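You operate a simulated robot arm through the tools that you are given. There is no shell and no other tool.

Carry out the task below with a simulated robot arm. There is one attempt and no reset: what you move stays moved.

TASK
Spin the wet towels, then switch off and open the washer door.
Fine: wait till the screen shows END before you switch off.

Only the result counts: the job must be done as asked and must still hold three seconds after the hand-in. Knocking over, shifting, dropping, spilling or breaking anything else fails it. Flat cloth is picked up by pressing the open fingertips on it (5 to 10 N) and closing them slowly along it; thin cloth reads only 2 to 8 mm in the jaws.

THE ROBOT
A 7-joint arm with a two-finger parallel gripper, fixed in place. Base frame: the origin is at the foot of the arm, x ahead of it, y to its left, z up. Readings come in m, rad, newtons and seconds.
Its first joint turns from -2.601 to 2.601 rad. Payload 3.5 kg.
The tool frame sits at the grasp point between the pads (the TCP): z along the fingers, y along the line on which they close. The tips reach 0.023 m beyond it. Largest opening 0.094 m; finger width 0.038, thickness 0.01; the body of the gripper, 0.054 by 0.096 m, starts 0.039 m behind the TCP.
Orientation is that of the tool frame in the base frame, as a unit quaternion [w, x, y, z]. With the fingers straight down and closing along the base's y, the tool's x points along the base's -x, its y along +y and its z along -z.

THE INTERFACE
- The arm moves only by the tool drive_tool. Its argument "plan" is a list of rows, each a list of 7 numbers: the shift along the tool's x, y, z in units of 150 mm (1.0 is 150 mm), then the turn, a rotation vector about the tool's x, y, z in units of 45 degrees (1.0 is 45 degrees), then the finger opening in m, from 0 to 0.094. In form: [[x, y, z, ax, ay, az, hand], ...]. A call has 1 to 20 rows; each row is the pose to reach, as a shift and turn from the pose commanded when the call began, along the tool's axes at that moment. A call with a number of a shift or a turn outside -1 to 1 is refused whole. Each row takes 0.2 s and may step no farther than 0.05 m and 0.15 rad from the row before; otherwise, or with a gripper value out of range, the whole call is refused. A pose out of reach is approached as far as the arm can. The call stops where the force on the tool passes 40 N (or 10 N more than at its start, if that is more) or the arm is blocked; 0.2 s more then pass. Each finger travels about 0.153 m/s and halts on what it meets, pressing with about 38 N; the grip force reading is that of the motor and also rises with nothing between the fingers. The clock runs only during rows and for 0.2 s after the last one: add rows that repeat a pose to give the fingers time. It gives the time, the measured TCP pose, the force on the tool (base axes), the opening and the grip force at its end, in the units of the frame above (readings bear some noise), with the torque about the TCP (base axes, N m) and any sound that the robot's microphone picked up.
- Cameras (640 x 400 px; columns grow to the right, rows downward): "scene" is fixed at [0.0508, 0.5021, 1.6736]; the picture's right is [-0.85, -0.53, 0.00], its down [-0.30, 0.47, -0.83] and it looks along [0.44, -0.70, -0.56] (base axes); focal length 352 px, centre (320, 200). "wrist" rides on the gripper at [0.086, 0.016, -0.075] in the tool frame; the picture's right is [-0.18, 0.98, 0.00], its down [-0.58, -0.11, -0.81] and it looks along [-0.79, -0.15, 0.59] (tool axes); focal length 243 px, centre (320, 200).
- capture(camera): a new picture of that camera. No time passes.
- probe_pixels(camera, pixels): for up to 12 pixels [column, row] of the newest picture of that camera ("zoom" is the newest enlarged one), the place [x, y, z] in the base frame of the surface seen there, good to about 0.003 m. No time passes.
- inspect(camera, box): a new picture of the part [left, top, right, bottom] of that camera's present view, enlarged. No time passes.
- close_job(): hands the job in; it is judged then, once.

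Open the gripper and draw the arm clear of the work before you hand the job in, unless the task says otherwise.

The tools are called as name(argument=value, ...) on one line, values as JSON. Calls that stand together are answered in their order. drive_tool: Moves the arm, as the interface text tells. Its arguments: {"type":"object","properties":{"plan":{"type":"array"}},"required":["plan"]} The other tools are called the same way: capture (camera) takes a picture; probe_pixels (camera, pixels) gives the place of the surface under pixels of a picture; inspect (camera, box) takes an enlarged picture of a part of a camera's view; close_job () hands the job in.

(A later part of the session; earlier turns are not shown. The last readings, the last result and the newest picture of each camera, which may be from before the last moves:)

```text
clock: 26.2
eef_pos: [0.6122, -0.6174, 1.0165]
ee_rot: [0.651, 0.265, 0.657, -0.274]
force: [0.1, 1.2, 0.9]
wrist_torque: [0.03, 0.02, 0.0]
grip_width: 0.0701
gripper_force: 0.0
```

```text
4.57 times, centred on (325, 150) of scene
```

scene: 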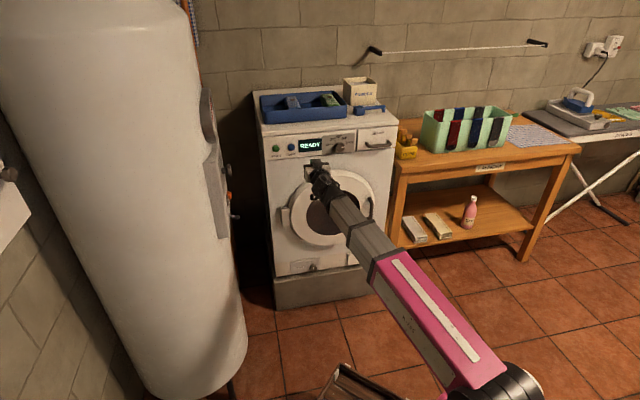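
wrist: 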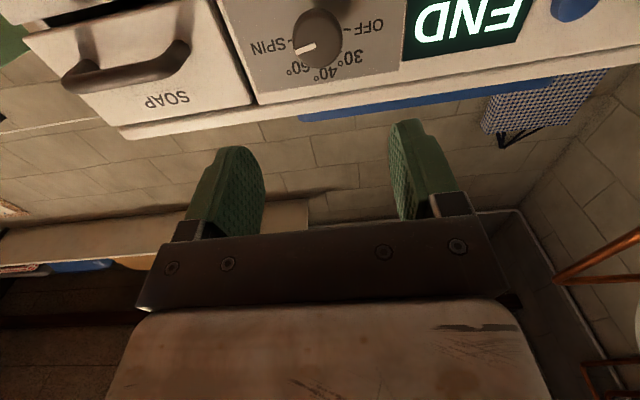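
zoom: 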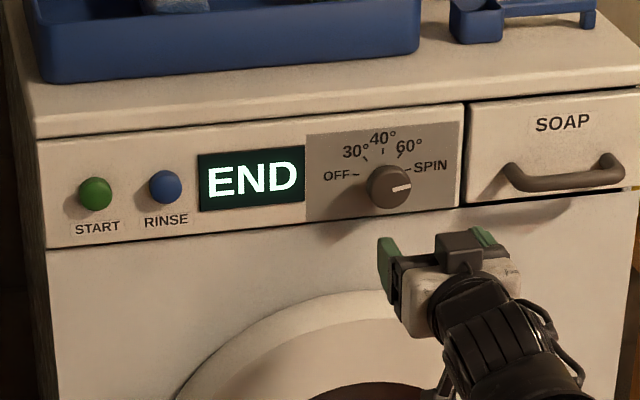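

The screen now shows END after the spin. I advance onto the knob again (tool level, fingers at 70 mm, closing line horizontal).

drive_tool(plan=[[0.01, -0.005, 0.2, 0, 0, 0, 0.07], [0.02, -0.009, 0.4, 0, 0, 0, 0.07], [0.03, -0.009, 0.6, 0, 0, 0, 0.07], [0.03, -0.009, 0.75, 0, 0, 0, 0.07], [0.03, -0.009, 0.88, 0, 0, 0, 0.07], [0.03, -0.009, 0.96, 0, 0, 0, 0.07], [0.03, -0.009, 0.96, 0, 0, 0, 0.07]])

capture(camera="wrist")

inspect(camera="scene", box=[255, 110, 395, 190])

```text
clock: 27.8
eef_pos: [0.7137, -0.7193, 1.0123]
ee_rot: [0.65, 0.266, 0.657, -0.275]
force: [0.6, 0.7, -0.6]
wrist_torque: [0.02, 0.0, 0.04]
grip_width: 0.0701
gripper_force: 0.2
```

```text
taken
```

wrist: 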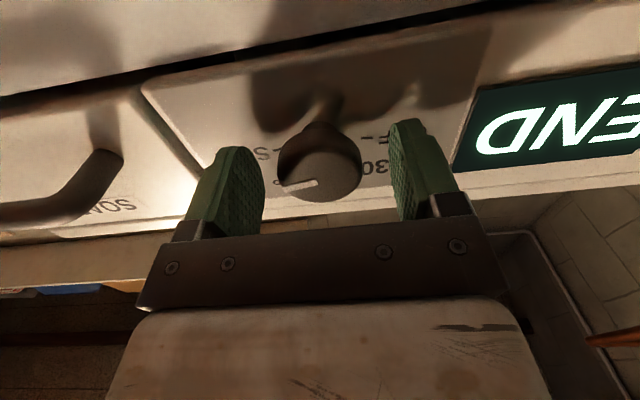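

```text
4.57 times, centred on (325, 150) of scene
```

zoom: 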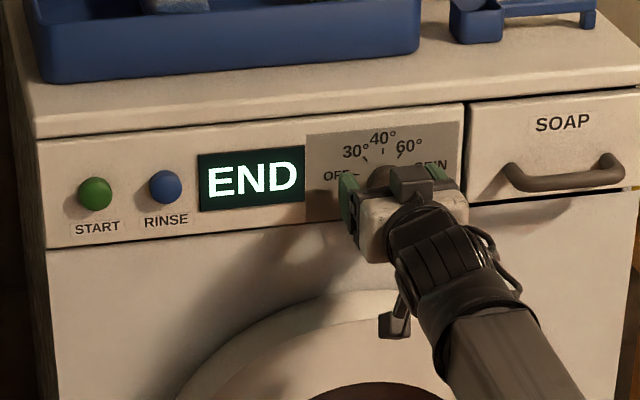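

The knob is centred between the pads and END still shows. I close on it.

drive_tool(plan=[[0, 0, 0, 0, 0, 0, 0.055], [0, 0, 0, 0, 0, 0, 0.045], [0, 0, 0, 0, 0, 0, 0.038], [0, 0, 0, 0, 0, 0, 0.032], [0, 0, 0, 0, 0, 0, 0.03], [0, 0, 0, 0, 0, 0, 0.03]])

drive_tool(plan=[[0, 0, 0, 0, 0, -0.12, 0.03], [0, 0, 0, 0, 0, -0.24, 0.03], [0, 0, 0, 0, 0, -0.36, 0.03], [0, 0, 0, 0, 0, -0.48, 0.03], [0, 0, 0, 0, 0, -0.6, 0.03], [0, 0, 0, 0, 0, -0.72, 0.03], [0, 0, 0, 0, 0, -0.84, 0.03], [0, 0, 0, 0, 0, -0.96, 0.03], [0, 0, 0, 0, 0, -1.0, 0.03]])

capture(camera="wrist")

inspect(camera="scene", box=[255, 110, 395, 190])

```text
clock: 29.2
eef_pos: [0.7129, -0.7197, 1.0109]
ee_rot: [0.65, 0.266, 0.657, -0.275]
force: [-0.7, -1.8, 0.4]
wrist_torque: [-0.04, -0.04, -0.04]
grip_width: 0.0416
gripper_force: 45.0
```

```text
clock: 31.2
eef_pos: [0.7127, -0.7197, 1.0128]
ee_rot: [0.495, -0.005, 0.708, -0.503]
force: [-14.9, 3.6, 2.6]
wrist_torque: [0.45, 0.42, -0.76]
grip_width: 0.0412
gripper_force: 44.9
```

```text
taken
```

wrist: 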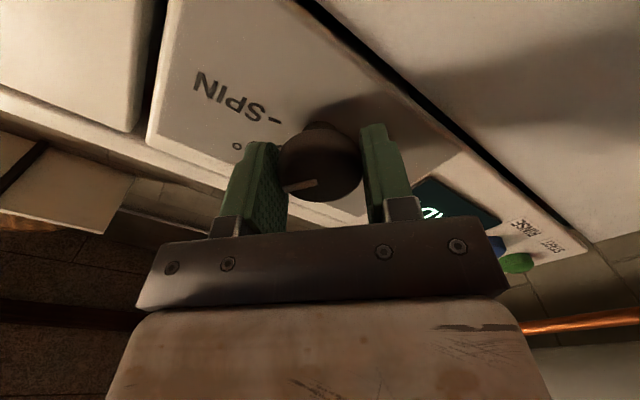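

```text
4.57 times, centred on (325, 150) of scene
```

zoom: 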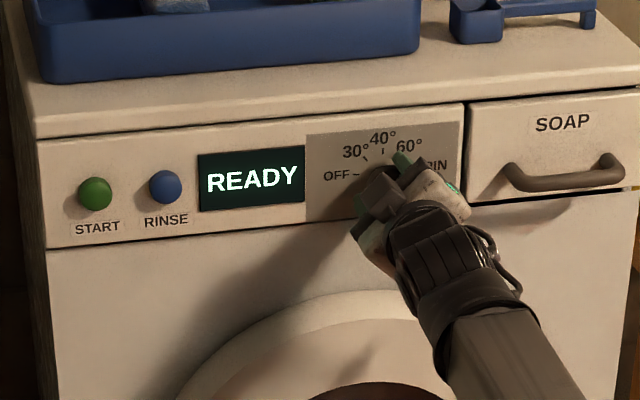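

The knob follows (READY shows as it leaves SPIN). I turn another 45° counter-clockwise.

drive_tool(plan=[[0, 0, 0, 0, 0, -0.12, 0.03], [0, 0, 0, 0, 0, -0.24, 0.03], [0, 0, 0, 0, 0, -0.36, 0.03], [0, 0, 0, 0, 0, -0.48, 0.03], [0, 0, 0, 0, 0, -0.6, 0.03], [0, 0, 0, 0, 0, -0.72, 0.03], [0, 0, 0, 0, 0, -0.84, 0.03], [0, 0, 0, 0, 0, -0.96, 0.03], [0, 0, 0, 0, 0, -1.0, 0.03]])

capture(camera="wrist")

inspect(camera="scene", box=[255, 110, 395, 190])

```text
clock: 33.2
eef_pos: [0.7122, -0.7191, 1.0116]
ee_rot: [-0.264, 0.276, -0.652, 0.655]
force: [-21.6, 5.3, 2.1]
wrist_torque: [-0.22, -0.18, -0.42]
grip_width: 0.0413
gripper_force: 45.0
```

```text
taken
```

wrist: 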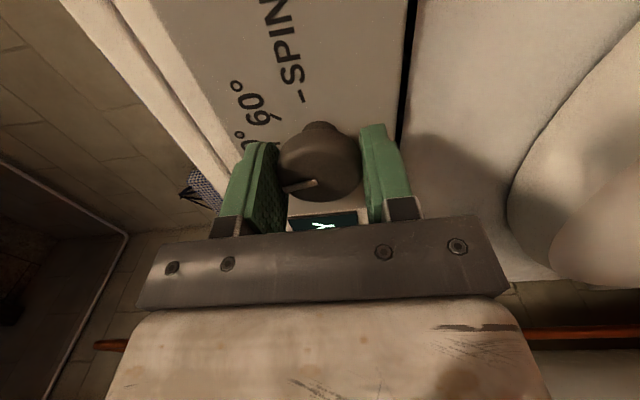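

```text
4.57 times, centred on (325, 150) of scene
```

zoom: 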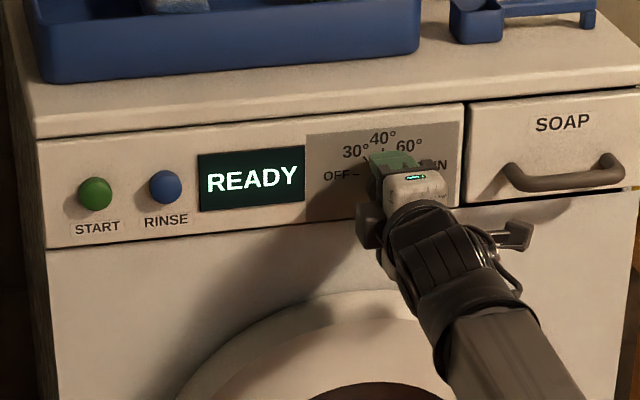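

The pointer has passed 40°; about 60° remain to OFF. I open the fingers around the knob and turn the hand back 90° for a second bite.

drive_tool(plan=[[0, 0, 0, 0, 0, 0, 0.05], [0, 0, 0, 0, 0, 0, 0.065], [0, 0, 0, 0, 0, 0, 0.075], [0, 0, 0, 0, 0, 0.15, 0.075], [0, 0, 0, 0, 0, 0.3, 0.075], [0, 0, 0, 0, 0, 0.45, 0.075], [0, 0, 0, 0, 0, 0.6, 0.075], [0, 0, 0, 0, 0, 0.75, 0.075], [0, 0, 0, 0, 0, 0.9, 0.075], [0, 0, 0, 0, 0, 1.0, 0.075]])

drive_tool(plan=[[0, 0, 0, 0, 0, 0.15, 0.075], [0, 0, 0, 0, 0, 0.3, 0.075], [0, 0, 0, 0, 0, 0.45, 0.075], [0, 0, 0, 0, 0, 0.6, 0.075], [0, 0, 0, 0, 0, 0.75, 0.075], [0, 0, 0, 0, 0, 0.9, 0.075], [0, 0, 0, 0, 0, 1.0, 0.075], [0, 0, 0, 0, 0, 1.0, 0.075]])

capture(camera="wrist")

inspect(camera="scene", box=[255, 110, 395, 190])

```text
clock: 35.4
eef_pos: [0.7126, -0.7202, 1.0116]
ee_rot: [0.496, -0.005, 0.708, -0.502]
force: [0.4, 0.5, -0.2]
wrist_torque: [0.03, 0.01, -0.01]
grip_width: 0.0749
gripper_force: 0.1
```

```text
clock: 37.2
eef_pos: [0.7131, -0.7196, 1.0121]
ee_rot: [0.65, 0.266, 0.657, -0.275]
force: [0.0, 0.3, -0.4]
wrist_torque: [0.01, 0.03, 0.02]
grip_width: 0.0752
gripper_force: 0.0
```

```text
taken
```

wrist: 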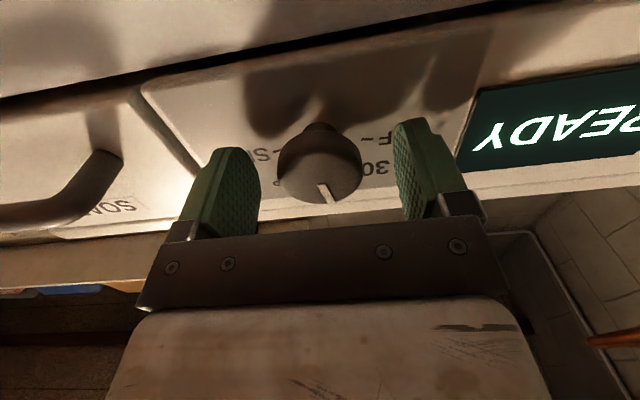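

```text
4.57 times, centred on (325, 150) of scene
```

zoom: 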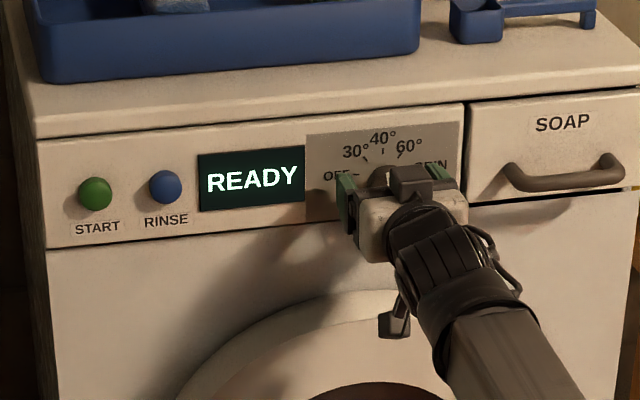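

The pointer is slightly past 40° toward 30° (wrist (328,193)). I grip again and turn another 45° counter-clockwise.

drive_tool(plan=[[0, 0, 0, 0, 0, 0, 0.055], [0, 0, 0, 0, 0, 0, 0.045], [0, 0, 0, 0, 0, 0, 0.038], [0, 0, 0, 0, 0, 0, 0.032], [0, 0, 0, 0, 0, 0, 0.03], [0, 0, 0, 0, 0, 0, 0.03]])

drive_tool(plan=[[0, 0, 0, 0, 0, -0.12, 0.03], [0, 0, 0, 0, 0, -0.24, 0.03], [0, 0, 0, 0, 0, -0.36, 0.03], [0, 0, 0, 0, 0, -0.48, 0.03], [0, 0, 0, 0, 0, -0.6, 0.03], [0, 0, 0, 0, 0, -0.72, 0.03], [0, 0, 0, 0, 0, -0.84, 0.03], [0, 0, 0, 0, 0, -0.96, 0.03], [0, 0, 0, 0, 0, -1.0, 0.03]])

capture(camera="wrist")

inspect(camera="scene", box=[255, 110, 395, 190])

```text
clock: 38.6
eef_pos: [0.7137, -0.7212, 1.0117]
ee_rot: [0.65, 0.266, 0.657, -0.275]
force: [-0.1, -1.2, -0.5]
wrist_torque: [0.01, -0.02, -0.05]
grip_width: 0.0413
gripper_force: 45.2
```

```text
clock: 40.6
eef_pos: [0.7133, -0.7211, 1.0121]
ee_rot: [0.495, -0.007, 0.709, -0.502]
force: [-1.9, -6.1, 6.0]
wrist_torque: [0.54, 0.53, -0.8]
grip_width: 0.0411
gripper_force: 45.2
```

```text
taken
```

wrist: 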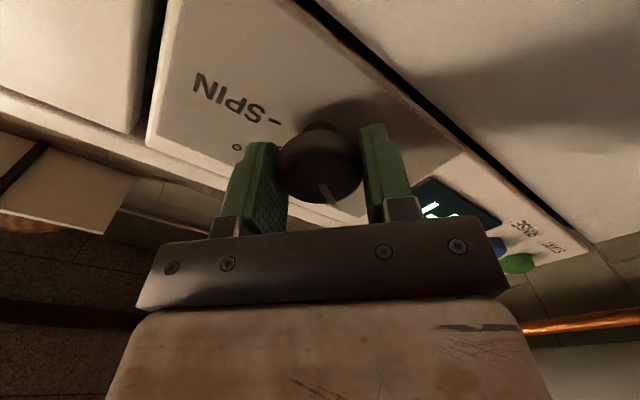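

```text
4.57 times, centred on (325, 150) of scene
```

zoom: 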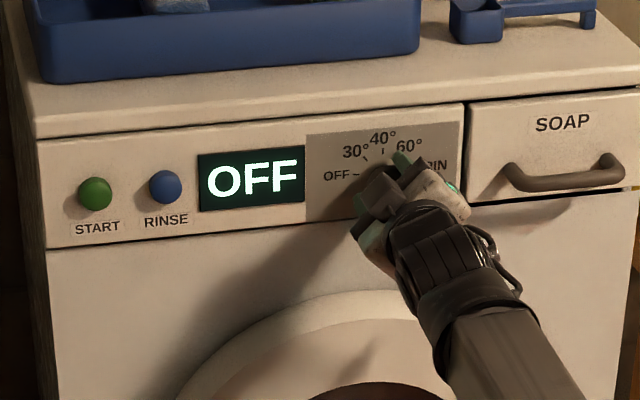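

The screen shows OFF, but the pointer is about 20° short of the OFF mark. I turn on a further ~22° so it sits on the mark.

drive_tool(plan=[[0, 0, 0, 0, 0, -0.1, 0.03], [0, 0, 0, 0, 0, -0.2, 0.03], [0, 0, 0, 0, 0, -0.3, 0.03], [0, 0, 0, 0, 0, -0.4, 0.03], [0, 0, 0, 0, 0, -0.5, 0.03], [0, 0, 0, 0, 0, -0.5, 0.03]])

drive_tool(plan=[[0, 0, 0, 0, 0, 0, 0.05], [0, 0, 0, 0, 0, 0, 0.07], [0, 0, 0, 0, 0, 0, 0.075], [0, 0, -0.15, 0, 0, 0, 0.075], [0, 0, -0.35, 0, 0, 0, 0.075], [0, 0, -0.6, 0, 0, 0, 0.075], [0, 0, -0.85, 0, 0, 0, 0.075], [0, 0, -1.0, 0, 0, 0, 0.075]])

capture(camera="wrist")

inspect(camera="scene", box=[255, 110, 395, 190])

```text
clock: 42.0
eef_pos: [0.712, -0.7202, 1.0124]
ee_rot: [0.388, -0.144, 0.693, -0.59]
force: [-0.1, -12.8, 12.9]
wrist_torque: [0.05, 0.06, -0.49]
grip_width: 0.0411
gripper_force: 44.4
```

```text
clock: 43.8
eef_pos: [0.607, -0.614, 1.0111]
ee_rot: [0.387, -0.142, 0.693, -0.591]
force: [-0.8, 1.1, 0.3]
wrist_torque: [0.0, -0.02, 0.0]
grip_width: 0.075
gripper_force: 0.1
```

```text
taken
```

wrist: 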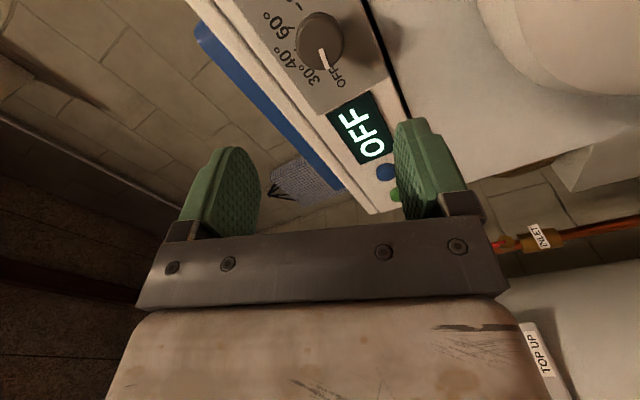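

```text
4.57 times, centred on (325, 150) of scene
```

zoom: 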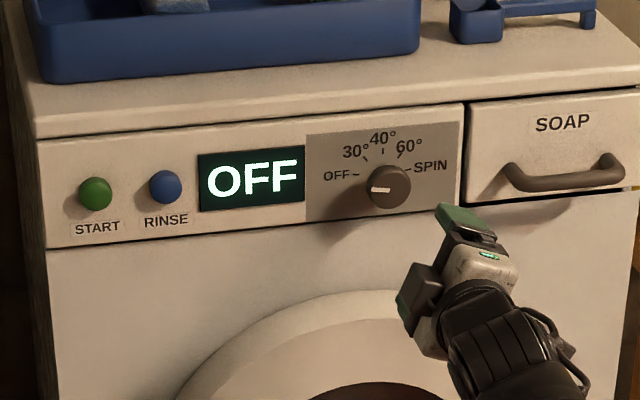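

The pointer is on OFF and the screen reads OFF. Now the door: I look closely at the handle and hinge in the scene view.

inspect(camera="scene", box=[335, 175, 395, 245])

capture(camera="scene")

probe_pixels(camera="scene", pixels=[[370, 200], [371, 210], [369, 220], [363, 205], [360, 225], [372, 197], [366, 223], [380, 210], [345, 180], [330, 172], [290, 210], [332, 240]])

```text
5.71 times, centred on (365, 210) of scene
```

zoom: 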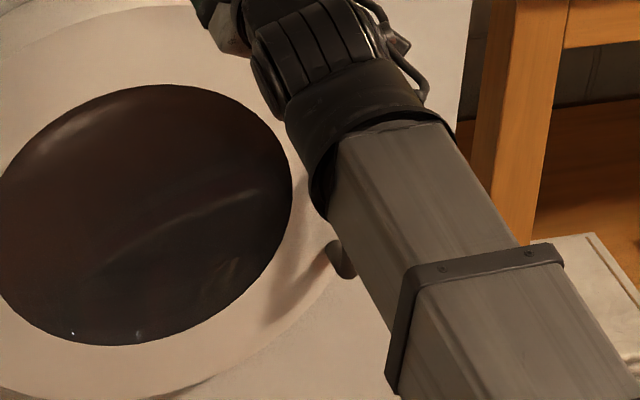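

```text
taken
```

scene: 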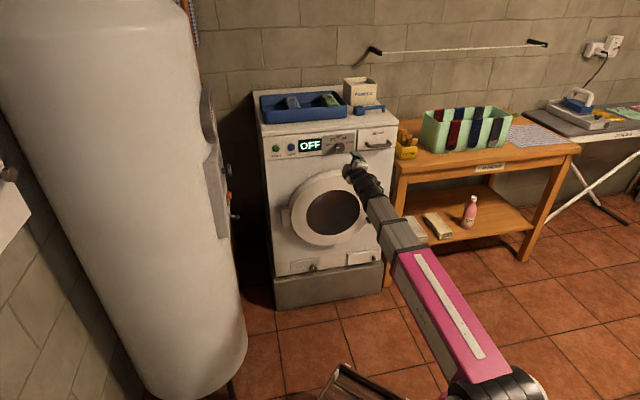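

```text
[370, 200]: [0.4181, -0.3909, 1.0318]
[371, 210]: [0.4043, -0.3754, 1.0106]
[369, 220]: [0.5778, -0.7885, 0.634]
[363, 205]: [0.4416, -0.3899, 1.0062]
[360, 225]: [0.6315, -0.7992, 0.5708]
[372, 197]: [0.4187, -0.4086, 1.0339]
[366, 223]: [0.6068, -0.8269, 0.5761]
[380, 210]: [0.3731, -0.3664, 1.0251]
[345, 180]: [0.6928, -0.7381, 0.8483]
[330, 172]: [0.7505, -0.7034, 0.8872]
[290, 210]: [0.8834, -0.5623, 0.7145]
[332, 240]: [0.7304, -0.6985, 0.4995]
```

Scene and wrist views show the door still closed; from the earlier pictures the handle is a vertical bar at about v=-0.148, u=0.965, z 0.63–0.75, hinge at the left (v≈0.234). I draw back, go down and right, and roll the hand so that it closes horizontally.

drive_tool(plan=[[0.15, 0.15, -0.1, 0, 0, 0.16, 0.075], [0.3, 0.3, -0.2, 0, 0, 0.32, 0.075], [0.45, 0.45, -0.3, 0, 0, 0.48, 0.075], [0.6, 0.6, -0.3, 0, 0, 0.64, 0.075], [0.75, 0.75, -0.3, 0, 0, 0.8, 0.075], [0.9, 0.9, -0.3, 0, 0, 0.96, 0.075], [0.9, 0.9, -0.3, 0, 0, 1.0, 0.075]])

capture(camera="wrist")

capture(camera="scene")

```text
clock: 45.4
eef_pos: [0.5219, -0.636, 0.8371]
ee_rot: [0.585, 0.133, 0.696, -0.395]
force: [0.1, -0.5, 0.5]
wrist_torque: [0.0, -0.01, 0.01]
grip_width: 0.0751
gripper_force: 0.0
```

```text
taken
```

wrist: 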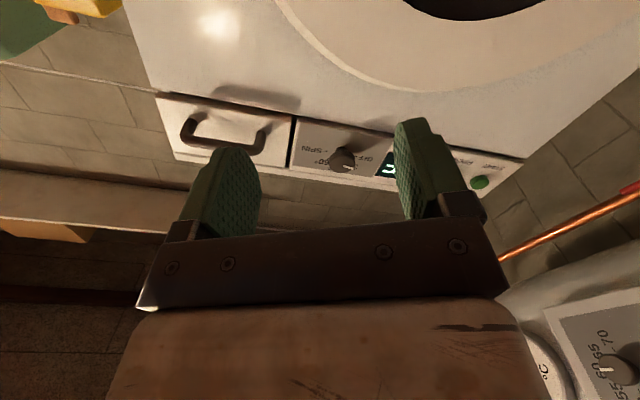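

```text
taken
```

scene: 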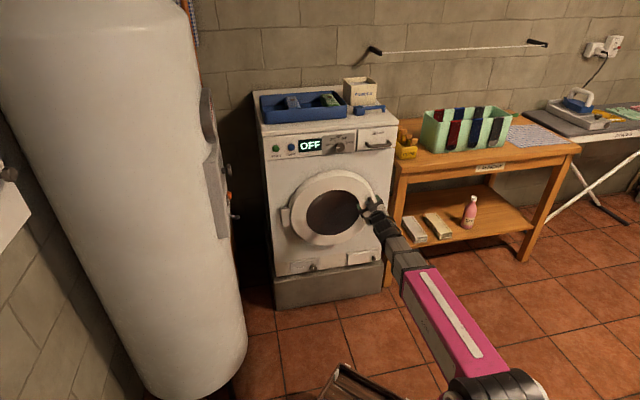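

The hand is at z=0.837 to the right of the door. I finish the roll to horizontal closing and go lower to look at the handle.

drive_tool(plan=[[0.2, -0.016, -0.05, 0, 0, 0.1, 0.075], [0.4, -0.032, -0.1, 0, 0, 0.2, 0.075], [0.6, -0.049, -0.15, 0, 0, 0.3, 0.075], [0.8, -0.065, -0.2, 0, 0, 0.4, 0.075], [0.97, -0.081, -0.2, 0, 0, 0.5, 0.075], [0.97, -0.081, -0.2, 0, 0, 0.5, 0.075]])

capture(camera="wrist")

inspect(camera="scene", box=[310, 160, 420, 250])

```text
clock: 46.8
eef_pos: [0.4525, -0.6632, 0.7083]
ee_rot: [0.65, 0.266, 0.657, -0.274]
force: [-0.6, 0.1, 0.4]
wrist_torque: [0.01, 0.01, -0.01]
grip_width: 0.0749
gripper_force: 0.0
```

```text
taken
```

wrist: 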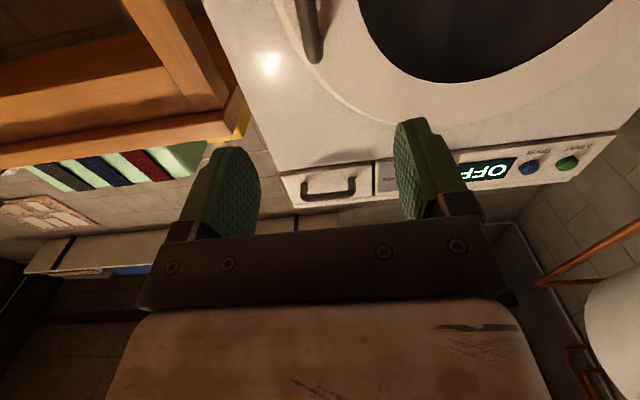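

```text
4.44 times, centred on (365, 205) of scene
```

zoom: 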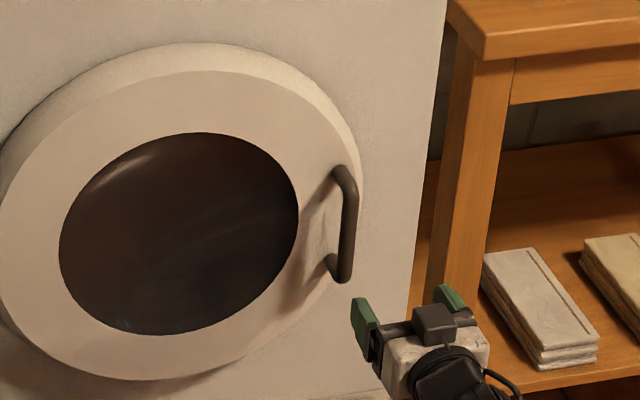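

The handle is clear in the zoom: a bent vertical bar from (348,180) to (345,278). I probe along it and on the door around it.

probe_pixels(camera="zoom", pixels=[[349, 195], [348, 215], [347, 235], [345, 255], [343, 272], [337, 172], [331, 266], [315, 220], [325, 150], [352, 225], [343, 225], [390, 220]])

probe_pixels(camera="wrist", pixels=[[310, 30], [315, 50], [305, 10], [350, 50], [320, 60], [400, 95]])

```text
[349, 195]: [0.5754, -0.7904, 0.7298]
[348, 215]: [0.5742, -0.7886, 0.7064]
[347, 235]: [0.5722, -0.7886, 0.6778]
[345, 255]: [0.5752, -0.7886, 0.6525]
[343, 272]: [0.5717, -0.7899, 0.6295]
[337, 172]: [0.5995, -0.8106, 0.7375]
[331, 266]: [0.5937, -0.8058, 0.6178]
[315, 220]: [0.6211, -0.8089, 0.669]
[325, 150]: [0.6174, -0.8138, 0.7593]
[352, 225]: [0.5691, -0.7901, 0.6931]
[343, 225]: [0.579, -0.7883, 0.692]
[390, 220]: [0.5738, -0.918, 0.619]
```

```text
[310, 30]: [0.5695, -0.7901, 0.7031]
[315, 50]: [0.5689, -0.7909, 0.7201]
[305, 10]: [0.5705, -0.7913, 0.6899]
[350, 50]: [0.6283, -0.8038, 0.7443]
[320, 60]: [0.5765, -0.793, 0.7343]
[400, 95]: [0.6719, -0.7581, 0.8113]
```

The bar is at u≈0.970 (centre), v≈-0.154, z 0.62–0.74, about 41 mm in front of the door face. I approach to just before it, at bar mid-height z≈0.68, fingers open.

drive_tool(plan=[[0.04, -0.01, 0.2, 0, 0, 0, 0.075], [0.09, -0.02, 0.4, 0, 0, 0, 0.075], [0.14, -0.033, 0.6, 0, 0, 0, 0.075], [0.187, -0.033, 0.8, 0, 0, 0, 0.075], [0.187, -0.033, 0.93, 0, 0, 0, 0.075], [0.187, -0.033, 0.93, 0, 0, 0, 0.075]])

capture(camera="wrist")

inspect(camera="scene", box=[310, 160, 420, 250])

```text
clock: 48.2
eef_pos: [0.5468, -0.7649, 0.6811]
ee_rot: [0.65, 0.267, 0.656, -0.275]
force: [1.3, 0.6, 0.4]
wrist_torque: [0.02, 0.02, 0.01]
grip_width: 0.0751
gripper_force: 0.0
```

```text
taken
```

wrist: 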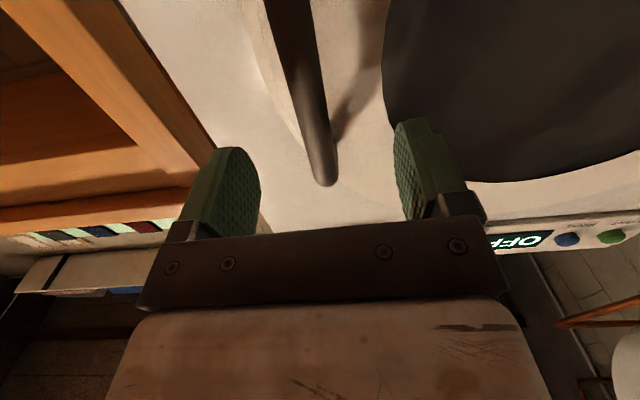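

```text
4.44 times, centred on (365, 205) of scene
```

zoom: 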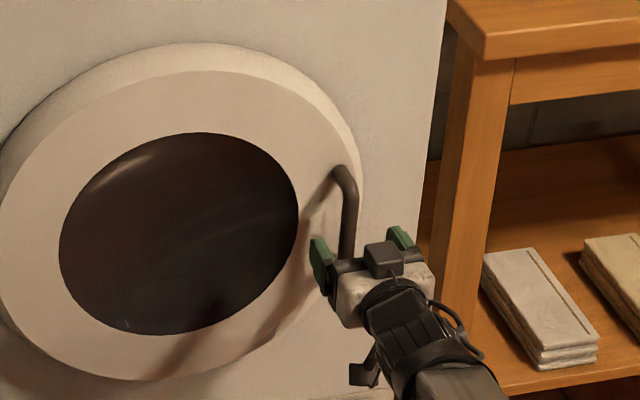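

The bar lies centred between the pads in both views. I advance 43 mm and close on it.

drive_tool(plan=[[0, 0, 0.1, 0, 0, 0, 0.075], [0, 0, 0.2, 0, 0, 0, 0.075], [0, 0, 0.29, 0, 0, 0, 0.075], [0, 0, 0.29, 0, 0, 0, 0.06], [0, 0, 0.29, 0, 0, 0, 0.04], [0, 0, 0.29, 0, 0, 0, 0.025], [0, 0, 0.29, 0, 0, 0, 0.01], [0, 0, 0.29, 0, 0, 0, 0.005], [0, 0, 0.29, 0, 0, 0, 0.005]])

capture(camera="wrist")

inspect(camera="scene", box=[310, 160, 420, 250])

```text
clock: 50.2
eef_pos: [0.5747, -0.7981, 0.6797]
ee_rot: [0.65, 0.269, 0.655, -0.275]
force: [-27.3, -21.4, 4.6]
wrist_torque: [1.21, -1.39, -0.03]
grip_width: 0.018
gripper_force: 45.4
```

```text
taken
```

wrist: 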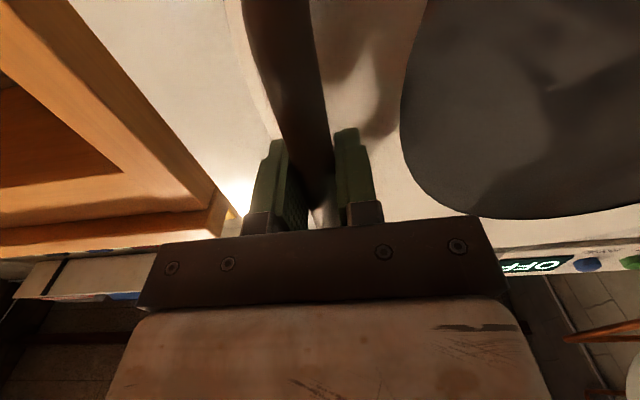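

```text
4.44 times, centred on (365, 205) of scene
```

zoom: 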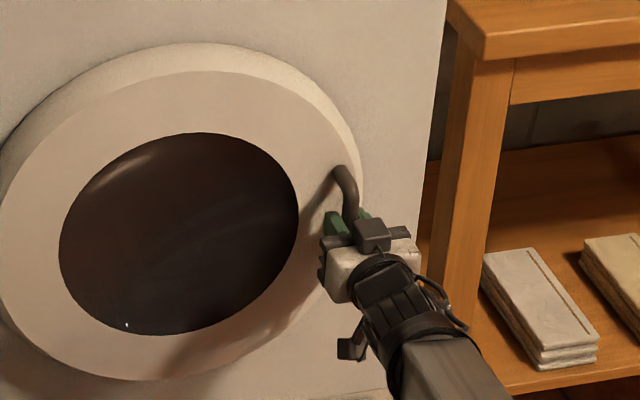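

The bar is gripped (18 mm), but a 34 N sideways force shows the bar sits about 4 mm further right than the commanded pose. I shift the command that way to relieve it.

drive_tool(plan=[[0, -0.013, 0, 0, 0, 0, 0.005], [0, -0.026, 0, 0, 0, 0, 0.005], [0, -0.026, 0, 0, 0, 0, 0.005]])

```text
clock: 51.0
eef_pos: [0.5754, -0.7985, 0.6788]
ee_rot: [0.651, 0.266, 0.657, -0.274]
force: [-12.8, -10.0, 7.5]
wrist_torque: [2.08, -0.32, 0.01]
grip_width: 0.0179
gripper_force: 44.5
```

Side force halved to 16 N; I shift another 3 mm the same way.

drive_tool(plan=[[0, -0.012, 0, 0, 0, 0, 0.005], [0, -0.022, 0, 0, 0, 0, 0.005], [0, -0.022, 0, 0, 0, 0, 0.005]])

```text
clock: 51.8
eef_pos: [0.5751, -0.7984, 0.6795]
ee_rot: [0.651, 0.264, 0.657, -0.274]
force: [17.1, 20.4, 1.6]
wrist_torque: [1.52, -0.96, 0.03]
grip_width: 0.0182
gripper_force: 45.0
```

It overshot to +26 N the other way; I go back 2 mm to settle near zero.

drive_tool(plan=[[0, 0.007, 0, 0, 0, 0, 0.005], [0, 0.0125, 0, 0, 0, 0, 0.005], [0, 0.0125, 0, 0, 0, 0, 0.005]])

```text
clock: 52.6
eef_pos: [0.5741, -0.798, 0.6801]
ee_rot: [0.651, 0.265, 0.657, -0.274]
force: [28.2, 29.2, -5.5]
wrist_torque: [0.34, -2.11, -0.01]
grip_width: 0.0177
gripper_force: 44.5
```

The side force reads 40 N now, opposite to what the shift should do, so it may still be settling. I hold the pose for a second to read it again.

drive_tool(plan=[[0, 0, 0, 0, 0, 0, 0.005], [0, 0, 0, 0, 0, 0, 0.005], [0, 0, 0, 0, 0, 0, 0.005], [0, 0, 0, 0, 0, 0, 0.005], [0, 0, 0, 0, 0, 0, 0.005]])

inspect(camera="wrist", box=[200, 60, 440, 240])

```text
clock: 53.6
eef_pos: [0.575, -0.7983, 0.6786]
ee_rot: [0.652, 0.267, 0.656, -0.272]
force: [17.1, 14.3, -0.6]
wrist_torque: [2.1, -0.55, 0.07]
grip_width: 0.0179
gripper_force: 45.5
stopped in row 4: the force on the tool passed its limit at 50 N (the readings are from after the stop); the commanded pose is now the measured one
```

```text
2.22 times, centred on (320, 150) of wrist
```

zoom: 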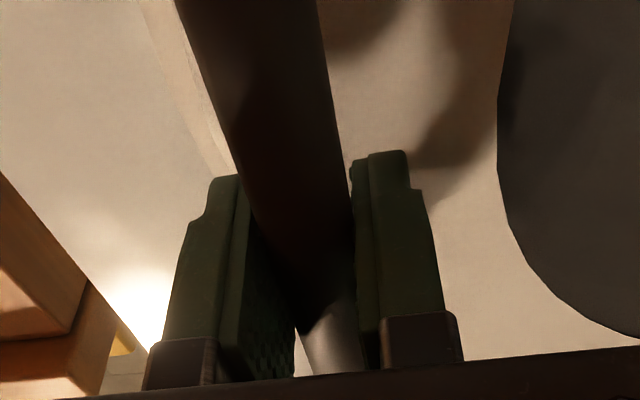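

The reading is chattering while squeezing the stiff bar, but the bar is held squarely between the pads. I now try a gentle pull straight away from the washer, following the door's arc with a small turn.

drive_tool(plan=[[0, 0.002, -0.02, 0.01, 0, 0, 0.005], [0, 0.006, -0.05, 0.024, 0, 0, 0.005], [0, 0.011, -0.09, 0.043, 0, 0, 0.005], [0, 0.017, -0.13, 0.063, 0, 0, 0.005], [0, 0.023, -0.17, 0.083, 0, 0, 0.005]])

inspect(camera="scene", box=[250, 130, 420, 260])

```text
clock: 54.7
eef_pos: [0.5637, -0.781, 0.6793]
ee_rot: [0.644, 0.284, 0.648, -0.289]
force: [16.5, 9.2, -0.7]
wrist_torque: [1.84, -0.81, 0.08]
grip_width: 0.0177
gripper_force: 45.0
stopped in row 5: the force on the tool passed its limit at 41 N (the readings are from after the stop); the commanded pose is now the measured one
```

```text
3.08 times, centred on (335, 195) of scene
```

zoom: 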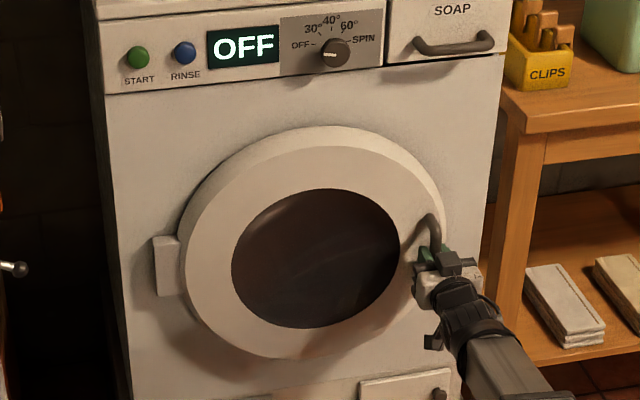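

The door is giving: the bar moved 20 mm toward me along the expected arc. I continue pulling in a further ~40 mm arc step.

drive_tool(plan=[[0, 0.008, -0.04, 0.02, 0, 0, 0.005], [0, 0.017, -0.085, 0.042, 0, 0, 0.005], [0, 0.027, -0.13, 0.064, 0, 0, 0.005], [0, 0.037, -0.175, 0.086, 0, 0, 0.005], [0, 0.048, -0.22, 0.108, 0, 0, 0.005], [0, 0.06, -0.27, 0.133, 0, 0, 0.005]])

inspect(camera="scene", box=[250, 130, 420, 260])

```text
clock: 56.1
eef_pos: [0.5421, -0.7453, 0.6797]
ee_rot: [0.629, 0.316, 0.632, -0.324]
force: [19.7, 10.3, 5.1]
wrist_torque: [1.68, -1.11, 0.1]
grip_width: 0.0178
gripper_force: 44.9
```

```text
3.08 times, centred on (335, 195) of scene
```

zoom: 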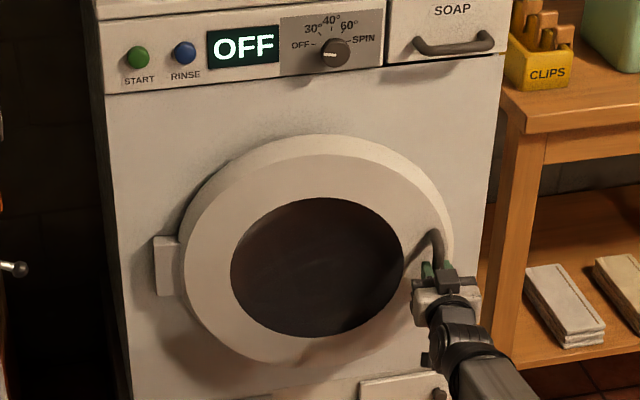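

The door is clearly swinging open (about 9°), tracking an arc of radius ≈0.40 m about the hinge. I continue for another 12°, following the arc and turning the hand with it.

drive_tool(plan=[[0, 0.012, -0.067, 0.033, 0, 0, 0.005], [0, 0.026, -0.136, 0.067, 0, 0, 0.005], [0, 0.042, -0.203, 0.1, 0, 0, 0.005], [0, 0.059, -0.27, 0.133, 0, 0, 0.005], [0, 0.079, -0.337, 0.167, 0, 0, 0.005], [0, 0.1, -0.403, 0.2, 0, 0, 0.005], [0, 0.123, -0.469, 0.234, 0, 0, 0.005], [0, 0.147, -0.535, 0.267, 0, 0, 0.005]])

inspect(camera="scene", box=[250, 130, 420, 260])

```text
clock: 57.9
eef_pos: [0.5106, -0.6682, 0.6799]
ee_rot: [0.592, 0.382, 0.594, -0.388]
force: [-4.2, -1.4, 4.6]
wrist_torque: [1.15, -1.48, 0.13]
grip_width: 0.0175
gripper_force: 45.1
```

```text
3.08 times, centred on (335, 195) of scene
```

zoom: 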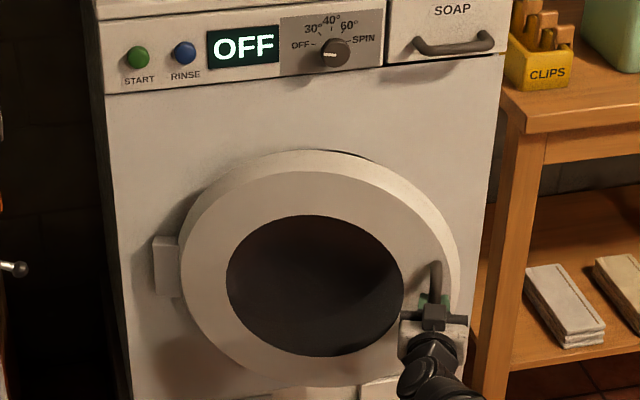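

Door about 21° open with low forces. I continue another 15° along the arc.

drive_tool(plan=[[0, 0.016, -0.087, 0.034, 0, 0, 0.005], [0, 0.034, -0.174, 0.068, 0, 0, 0.005], [0, 0.057, -0.264, 0.104, 0, 0, 0.005], [0, 0.082, -0.353, 0.139, 0, 0, 0.005], [0, 0.107, -0.431, 0.17, 0, 0, 0.005], [0, 0.134, -0.508, 0.2, 0, 0, 0.005], [0, 0.166, -0.588, 0.234, 0, 0, 0.005], [0, 0.2, -0.667, 0.267, 0, 0, 0.005]])

inspect(camera="scene", box=[230, 130, 430, 290])

```text
clock: 59.2
eef_pos: [0.4958, -0.6004, 0.6784]
ee_rot: [0.564, 0.424, 0.564, -0.429]
force: [-12.6, -1.2, -3.8]
wrist_torque: [0.1, -1.14, 0.0]
grip_width: 0.0176
gripper_force: 45.0
stopped in row 6: the force on the tool passed its limit at 41 N (the readings are from after the stop); the commanded pose is now the measured one
```

```text
2.50 times, centred on (330, 210) of scene
```

zoom: 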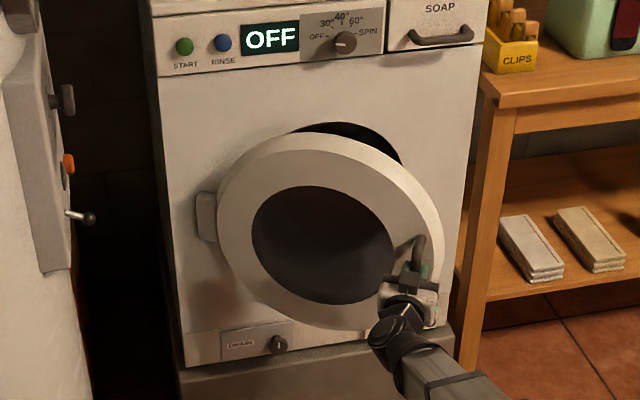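

Stopped on 41 N because my arc was slightly too tight; fitting the positions gives the hinge at about u=1.04, v=0.267, radius 0.43. Door is ~29° open; I continue 15° on the corrected arc.

drive_tool(plan=[[0, 0.016, -0.092, 0.033, 0, 0, 0.005], [0, 0.034, -0.183, 0.066, 0, 0, 0.005], [0, 0.057, -0.275, 0.1, 0, 0, 0.005], [0, 0.081, -0.367, 0.133, 0, 0, 0.005], [0, 0.108, -0.456, 0.167, 0, 0, 0.005], [0, 0.137, -0.545, 0.2, 0, 0, 0.005], [0, 0.172, -0.633, 0.234, 0, 0, 0.005], [0, 0.209, -0.721, 0.267, 0, 0, 0.005]])

capture(camera="scene")

```text
clock: 61.0
eef_pos: [0.4991, -0.4854, 0.679]
ee_rot: [0.517, 0.478, 0.517, -0.487]
force: [-5.7, 2.1, 19.8]
wrist_torque: [-0.24, -1.71, 0.08]
grip_width: 0.0178
gripper_force: 45.2
```

```text
taken
```

scene: 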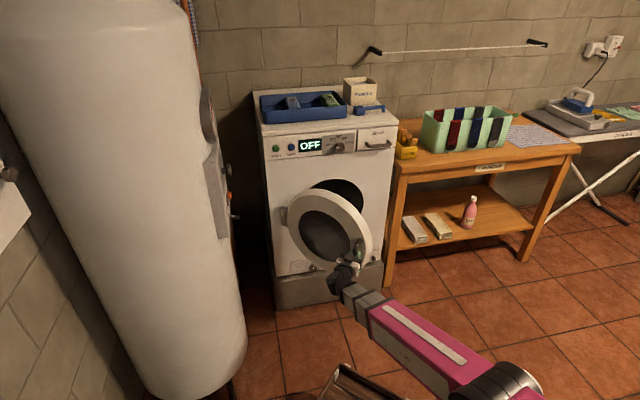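

Door ~44° open, hand at [0.499,-0.485,0.679], well clear of the tank. I continue 16° more along the arc, turning the hand only a little.

drive_tool(plan=[[0, 0.023, -0.097, 0.017, 0, 0, 0.005], [0, 0.049, -0.193, 0.033, 0, 0, 0.005], [0, 0.079, -0.289, 0.05, 0, 0, 0.005], [0, 0.111, -0.384, 0.067, 0, 0, 0.005], [0, 0.148, -0.477, 0.083, 0, 0, 0.005], [0, 0.187, -0.569, 0.1, 0, 0, 0.005], [0, 0.23, -0.66, 0.117, 0, 0, 0.005], [0, 0.275, -0.749, 0.133, 0, 0, 0.005]])

capture(camera="scene")

capture(camera="wrist")

```text
clock: 62.8
eef_pos: [0.5349, -0.3733, 0.6776]
ee_rot: [-0.492, -0.503, -0.491, 0.512]
force: [25.7, -11.5, 20.0]
wrist_torque: [-0.88, -1.71, -0.02]
grip_width: 0.018
gripper_force: 45.0
```

```text
taken
```

scene: 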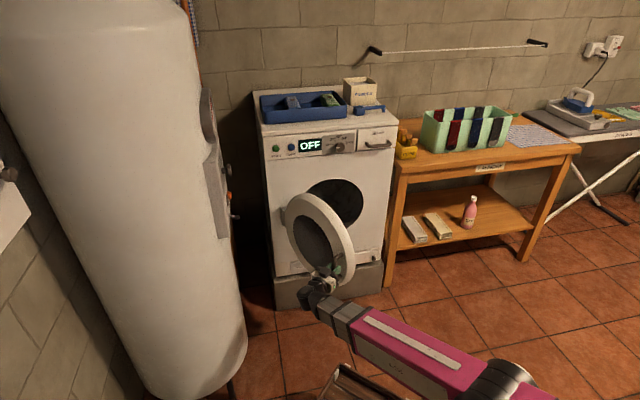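

```text
taken
```

wrist: 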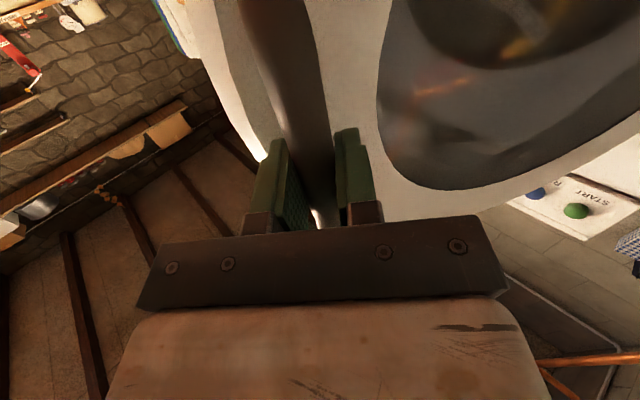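

Door about 63° open (refined hinge fit u=1.029, v=0.247, radius 0.409), with 33 N of strain from my arc being off by a few mm. I continue 15° on the refined arc, also raising 1.5 mm to ease the vertical strain.

drive_tool(plan=[[-0.005, 0.05, -0.076, 0.01, 0, 0, 0.005], [-0.01, 0.099, -0.153, 0.02, 0, 0, 0.005], [-0.01, 0.147, -0.235, 0.03, 0, 0, 0.005], [-0.01, 0.195, -0.317, 0.04, 0, 0, 0.005], [-0.01, 0.247, -0.396, 0.05, 0, 0, 0.005], [-0.01, 0.301, -0.475, 0.06, 0, 0, 0.005], [-0.01, 0.345, -0.532, 0.07, 0, 0, 0.005], [-0.01, 0.389, -0.588, 0.08, 0, 0, 0.005]])

capture(camera="scene")

inspect(camera="scene", box=[200, 150, 400, 320])

```text
clock: 64.1
eef_pos: [0.5722, -0.3071, 0.6785]
ee_rot: [-0.478, -0.52, -0.478, 0.523]
force: [-7.0, 4.8, -3.7]
wrist_torque: [-0.61, -1.78, -0.04]
grip_width: 0.0179
gripper_force: 44.7
stopped in row 6: the force on the tool passed its limit at 47 N (the readings are from after the stop); the commanded pose is now the measured one
```

```text
taken
```

scene: 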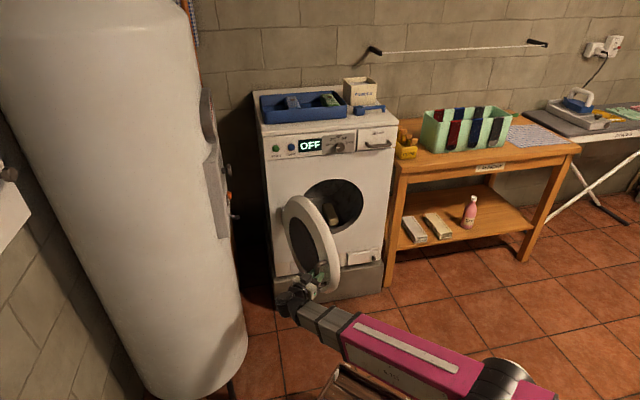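

```text
2.35 times, centred on (300, 235) of scene
```

zoom: 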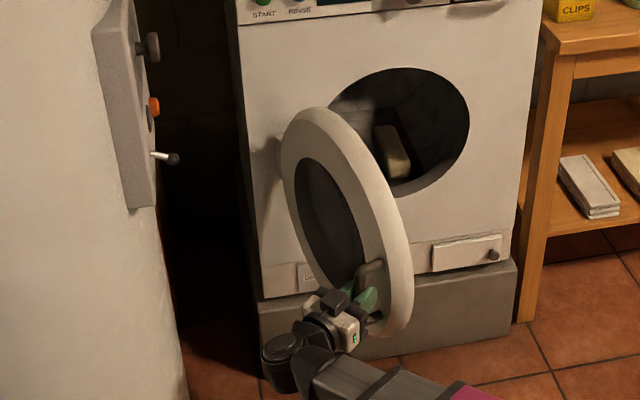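

Door about 74° open, inside visible; the reading after the stop is small, so it was chatter. I take it about 8° further along the same arc, keeping the hand's direction, still ≥0.13 m from the tank.

drive_tool(plan=[[0, 0.03, -0.045, 0, 0, 0, 0.005], [0, 0.06, -0.09, 0, 0, 0, 0.005], [0, 0.089, -0.135, 0, 0, 0, 0.005], [0, 0.127, -0.186, 0, 0, 0, 0.005], [0, 0.165, -0.237, 0, 0, 0, 0.005], [0, 0.203, -0.287, 0, 0, 0, 0.005]])

inspect(camera="scene", box=[200, 150, 400, 320])

```text
clock: 65.5
eef_pos: [0.606, -0.2659, 0.6788]
ee_rot: [-0.478, -0.518, -0.478, 0.524]
force: [-22.8, 21.5, -1.6]
wrist_torque: [-0.11, -1.73, 0.0]
grip_width: 0.0179
gripper_force: 45.1
```

```text
2.35 times, centred on (300, 235) of scene
```

zoom: 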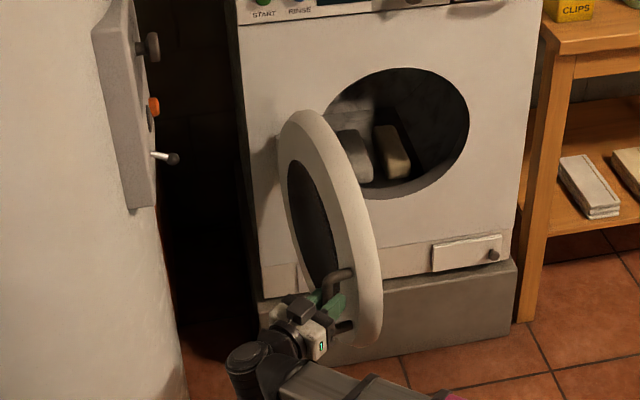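

The door stands about 81° open, with the drum opening in plain view. I ease the strain by 2 mm and open the fingers just enough to free the bar without pressing on the door.

drive_tool(plan=[[0, -0.005, -0.005, 0, 0, 0, 0.005], [0, -0.01, -0.009, 0, 0, 0, 0.005], [0, -0.01, -0.009, 0, 0, 0, 0.018], [0, -0.01, -0.009, 0, 0, 0, 0.024], [0, -0.01, -0.009, 0, 0, 0, 0.03], [0, -0.01, -0.009, 0, 0, 0, 0.032]])

capture(camera="wrist")

inspect(camera="scene", box=[200, 150, 400, 320])

```text
clock: 66.9
eef_pos: [0.6054, -0.2669, 0.6786]
ee_rot: [-0.478, -0.517, -0.48, 0.524]
force: [-1.7, 0.0, 0.6]
wrist_torque: [-0.01, 0.01, -0.02]
grip_width: 0.032
gripper_force: 0.1
```

```text
taken
```

wrist: 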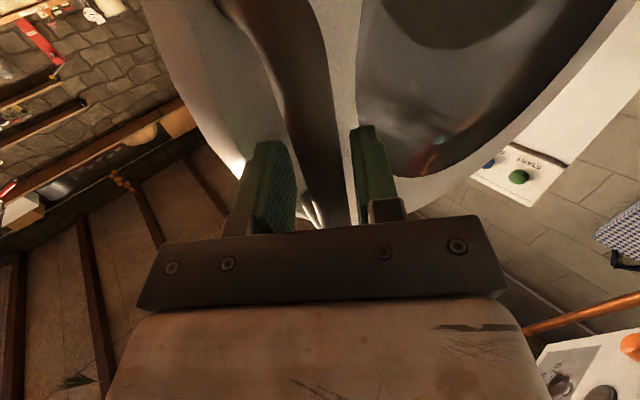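

```text
2.35 times, centred on (300, 235) of scene
```

zoom: 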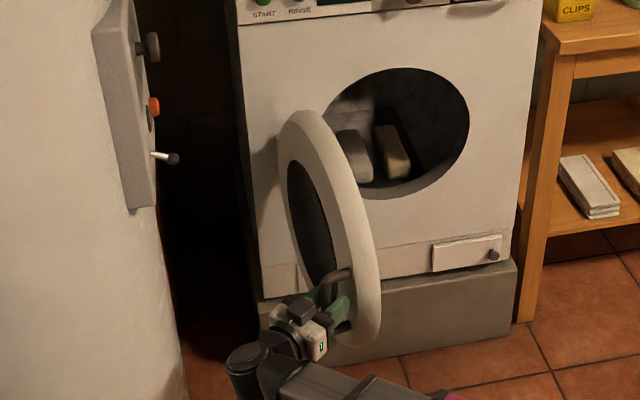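

Forces are zero, the bar is free between the pads and the door stays open. I withdraw straight back along the fingers by 60 mm.

drive_tool(plan=[[0, 0, -0.08, 0, 0, 0, 0.032], [0, 0, -0.16, 0, 0, 0, 0.032], [0, 0, -0.25, 0, 0, 0, 0.032], [0, 0, -0.35, 0, 0, 0, 0.032], [0, 0, -0.42, 0, 0, 0, 0.032]])

capture(camera="wrist")

capture(camera="scene")

```text
clock: 68.1
eef_pos: [0.6103, -0.2031, 0.6778]
ee_rot: [-0.477, -0.518, -0.479, 0.525]
force: [0.8, 0.1, -0.6]
wrist_torque: [0.0, -0.03, -0.01]
grip_width: 0.0318
gripper_force: 0.0
```

```text
taken
```

wrist: 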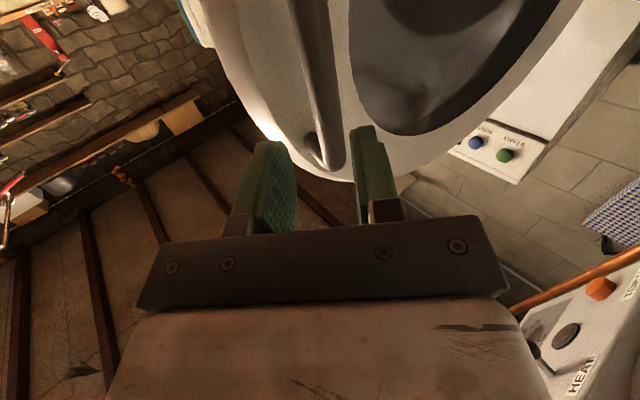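

```text
taken
```

scene: 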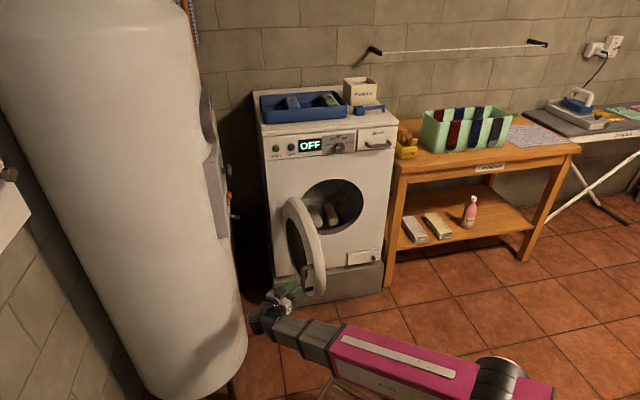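

The tips are now 30 mm clear of the bar and the door has stayed put; screen shows OFF. I open the gripper and lift away, shifting slightly toward the base, away from the tank.

drive_tool(plan=[[-0.05, -0.1, -0.03, 0, 0, 0, 0.04], [-0.2, -0.2, -0.03, 0, 0, 0, 0.05], [-0.4, -0.25, -0.03, 0, 0, 0, 0.06], [-0.6, -0.3, -0.03, 0, 0, 0, 0.06], [-0.8, -0.3, -0.03, 0, 0, 0, 0.06], [-1.0, -0.3, -0.03, 0, 0, 0, 0.06]])

capture(camera="scene")

```text
clock: 69.5
eef_pos: [0.567, -0.1931, 0.8272]
ee_rot: [-0.478, -0.518, -0.479, 0.524]
force: [-0.1, 0.0, -0.7]
wrist_torque: [-0.03, -0.02, 0.03]
grip_width: 0.0602
gripper_force: 0.1
```

```text
taken
```

scene: 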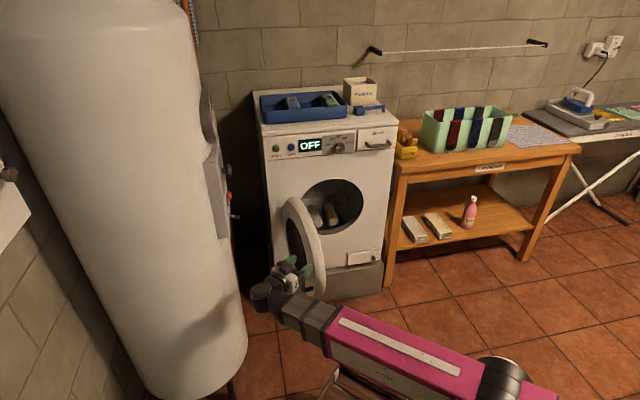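

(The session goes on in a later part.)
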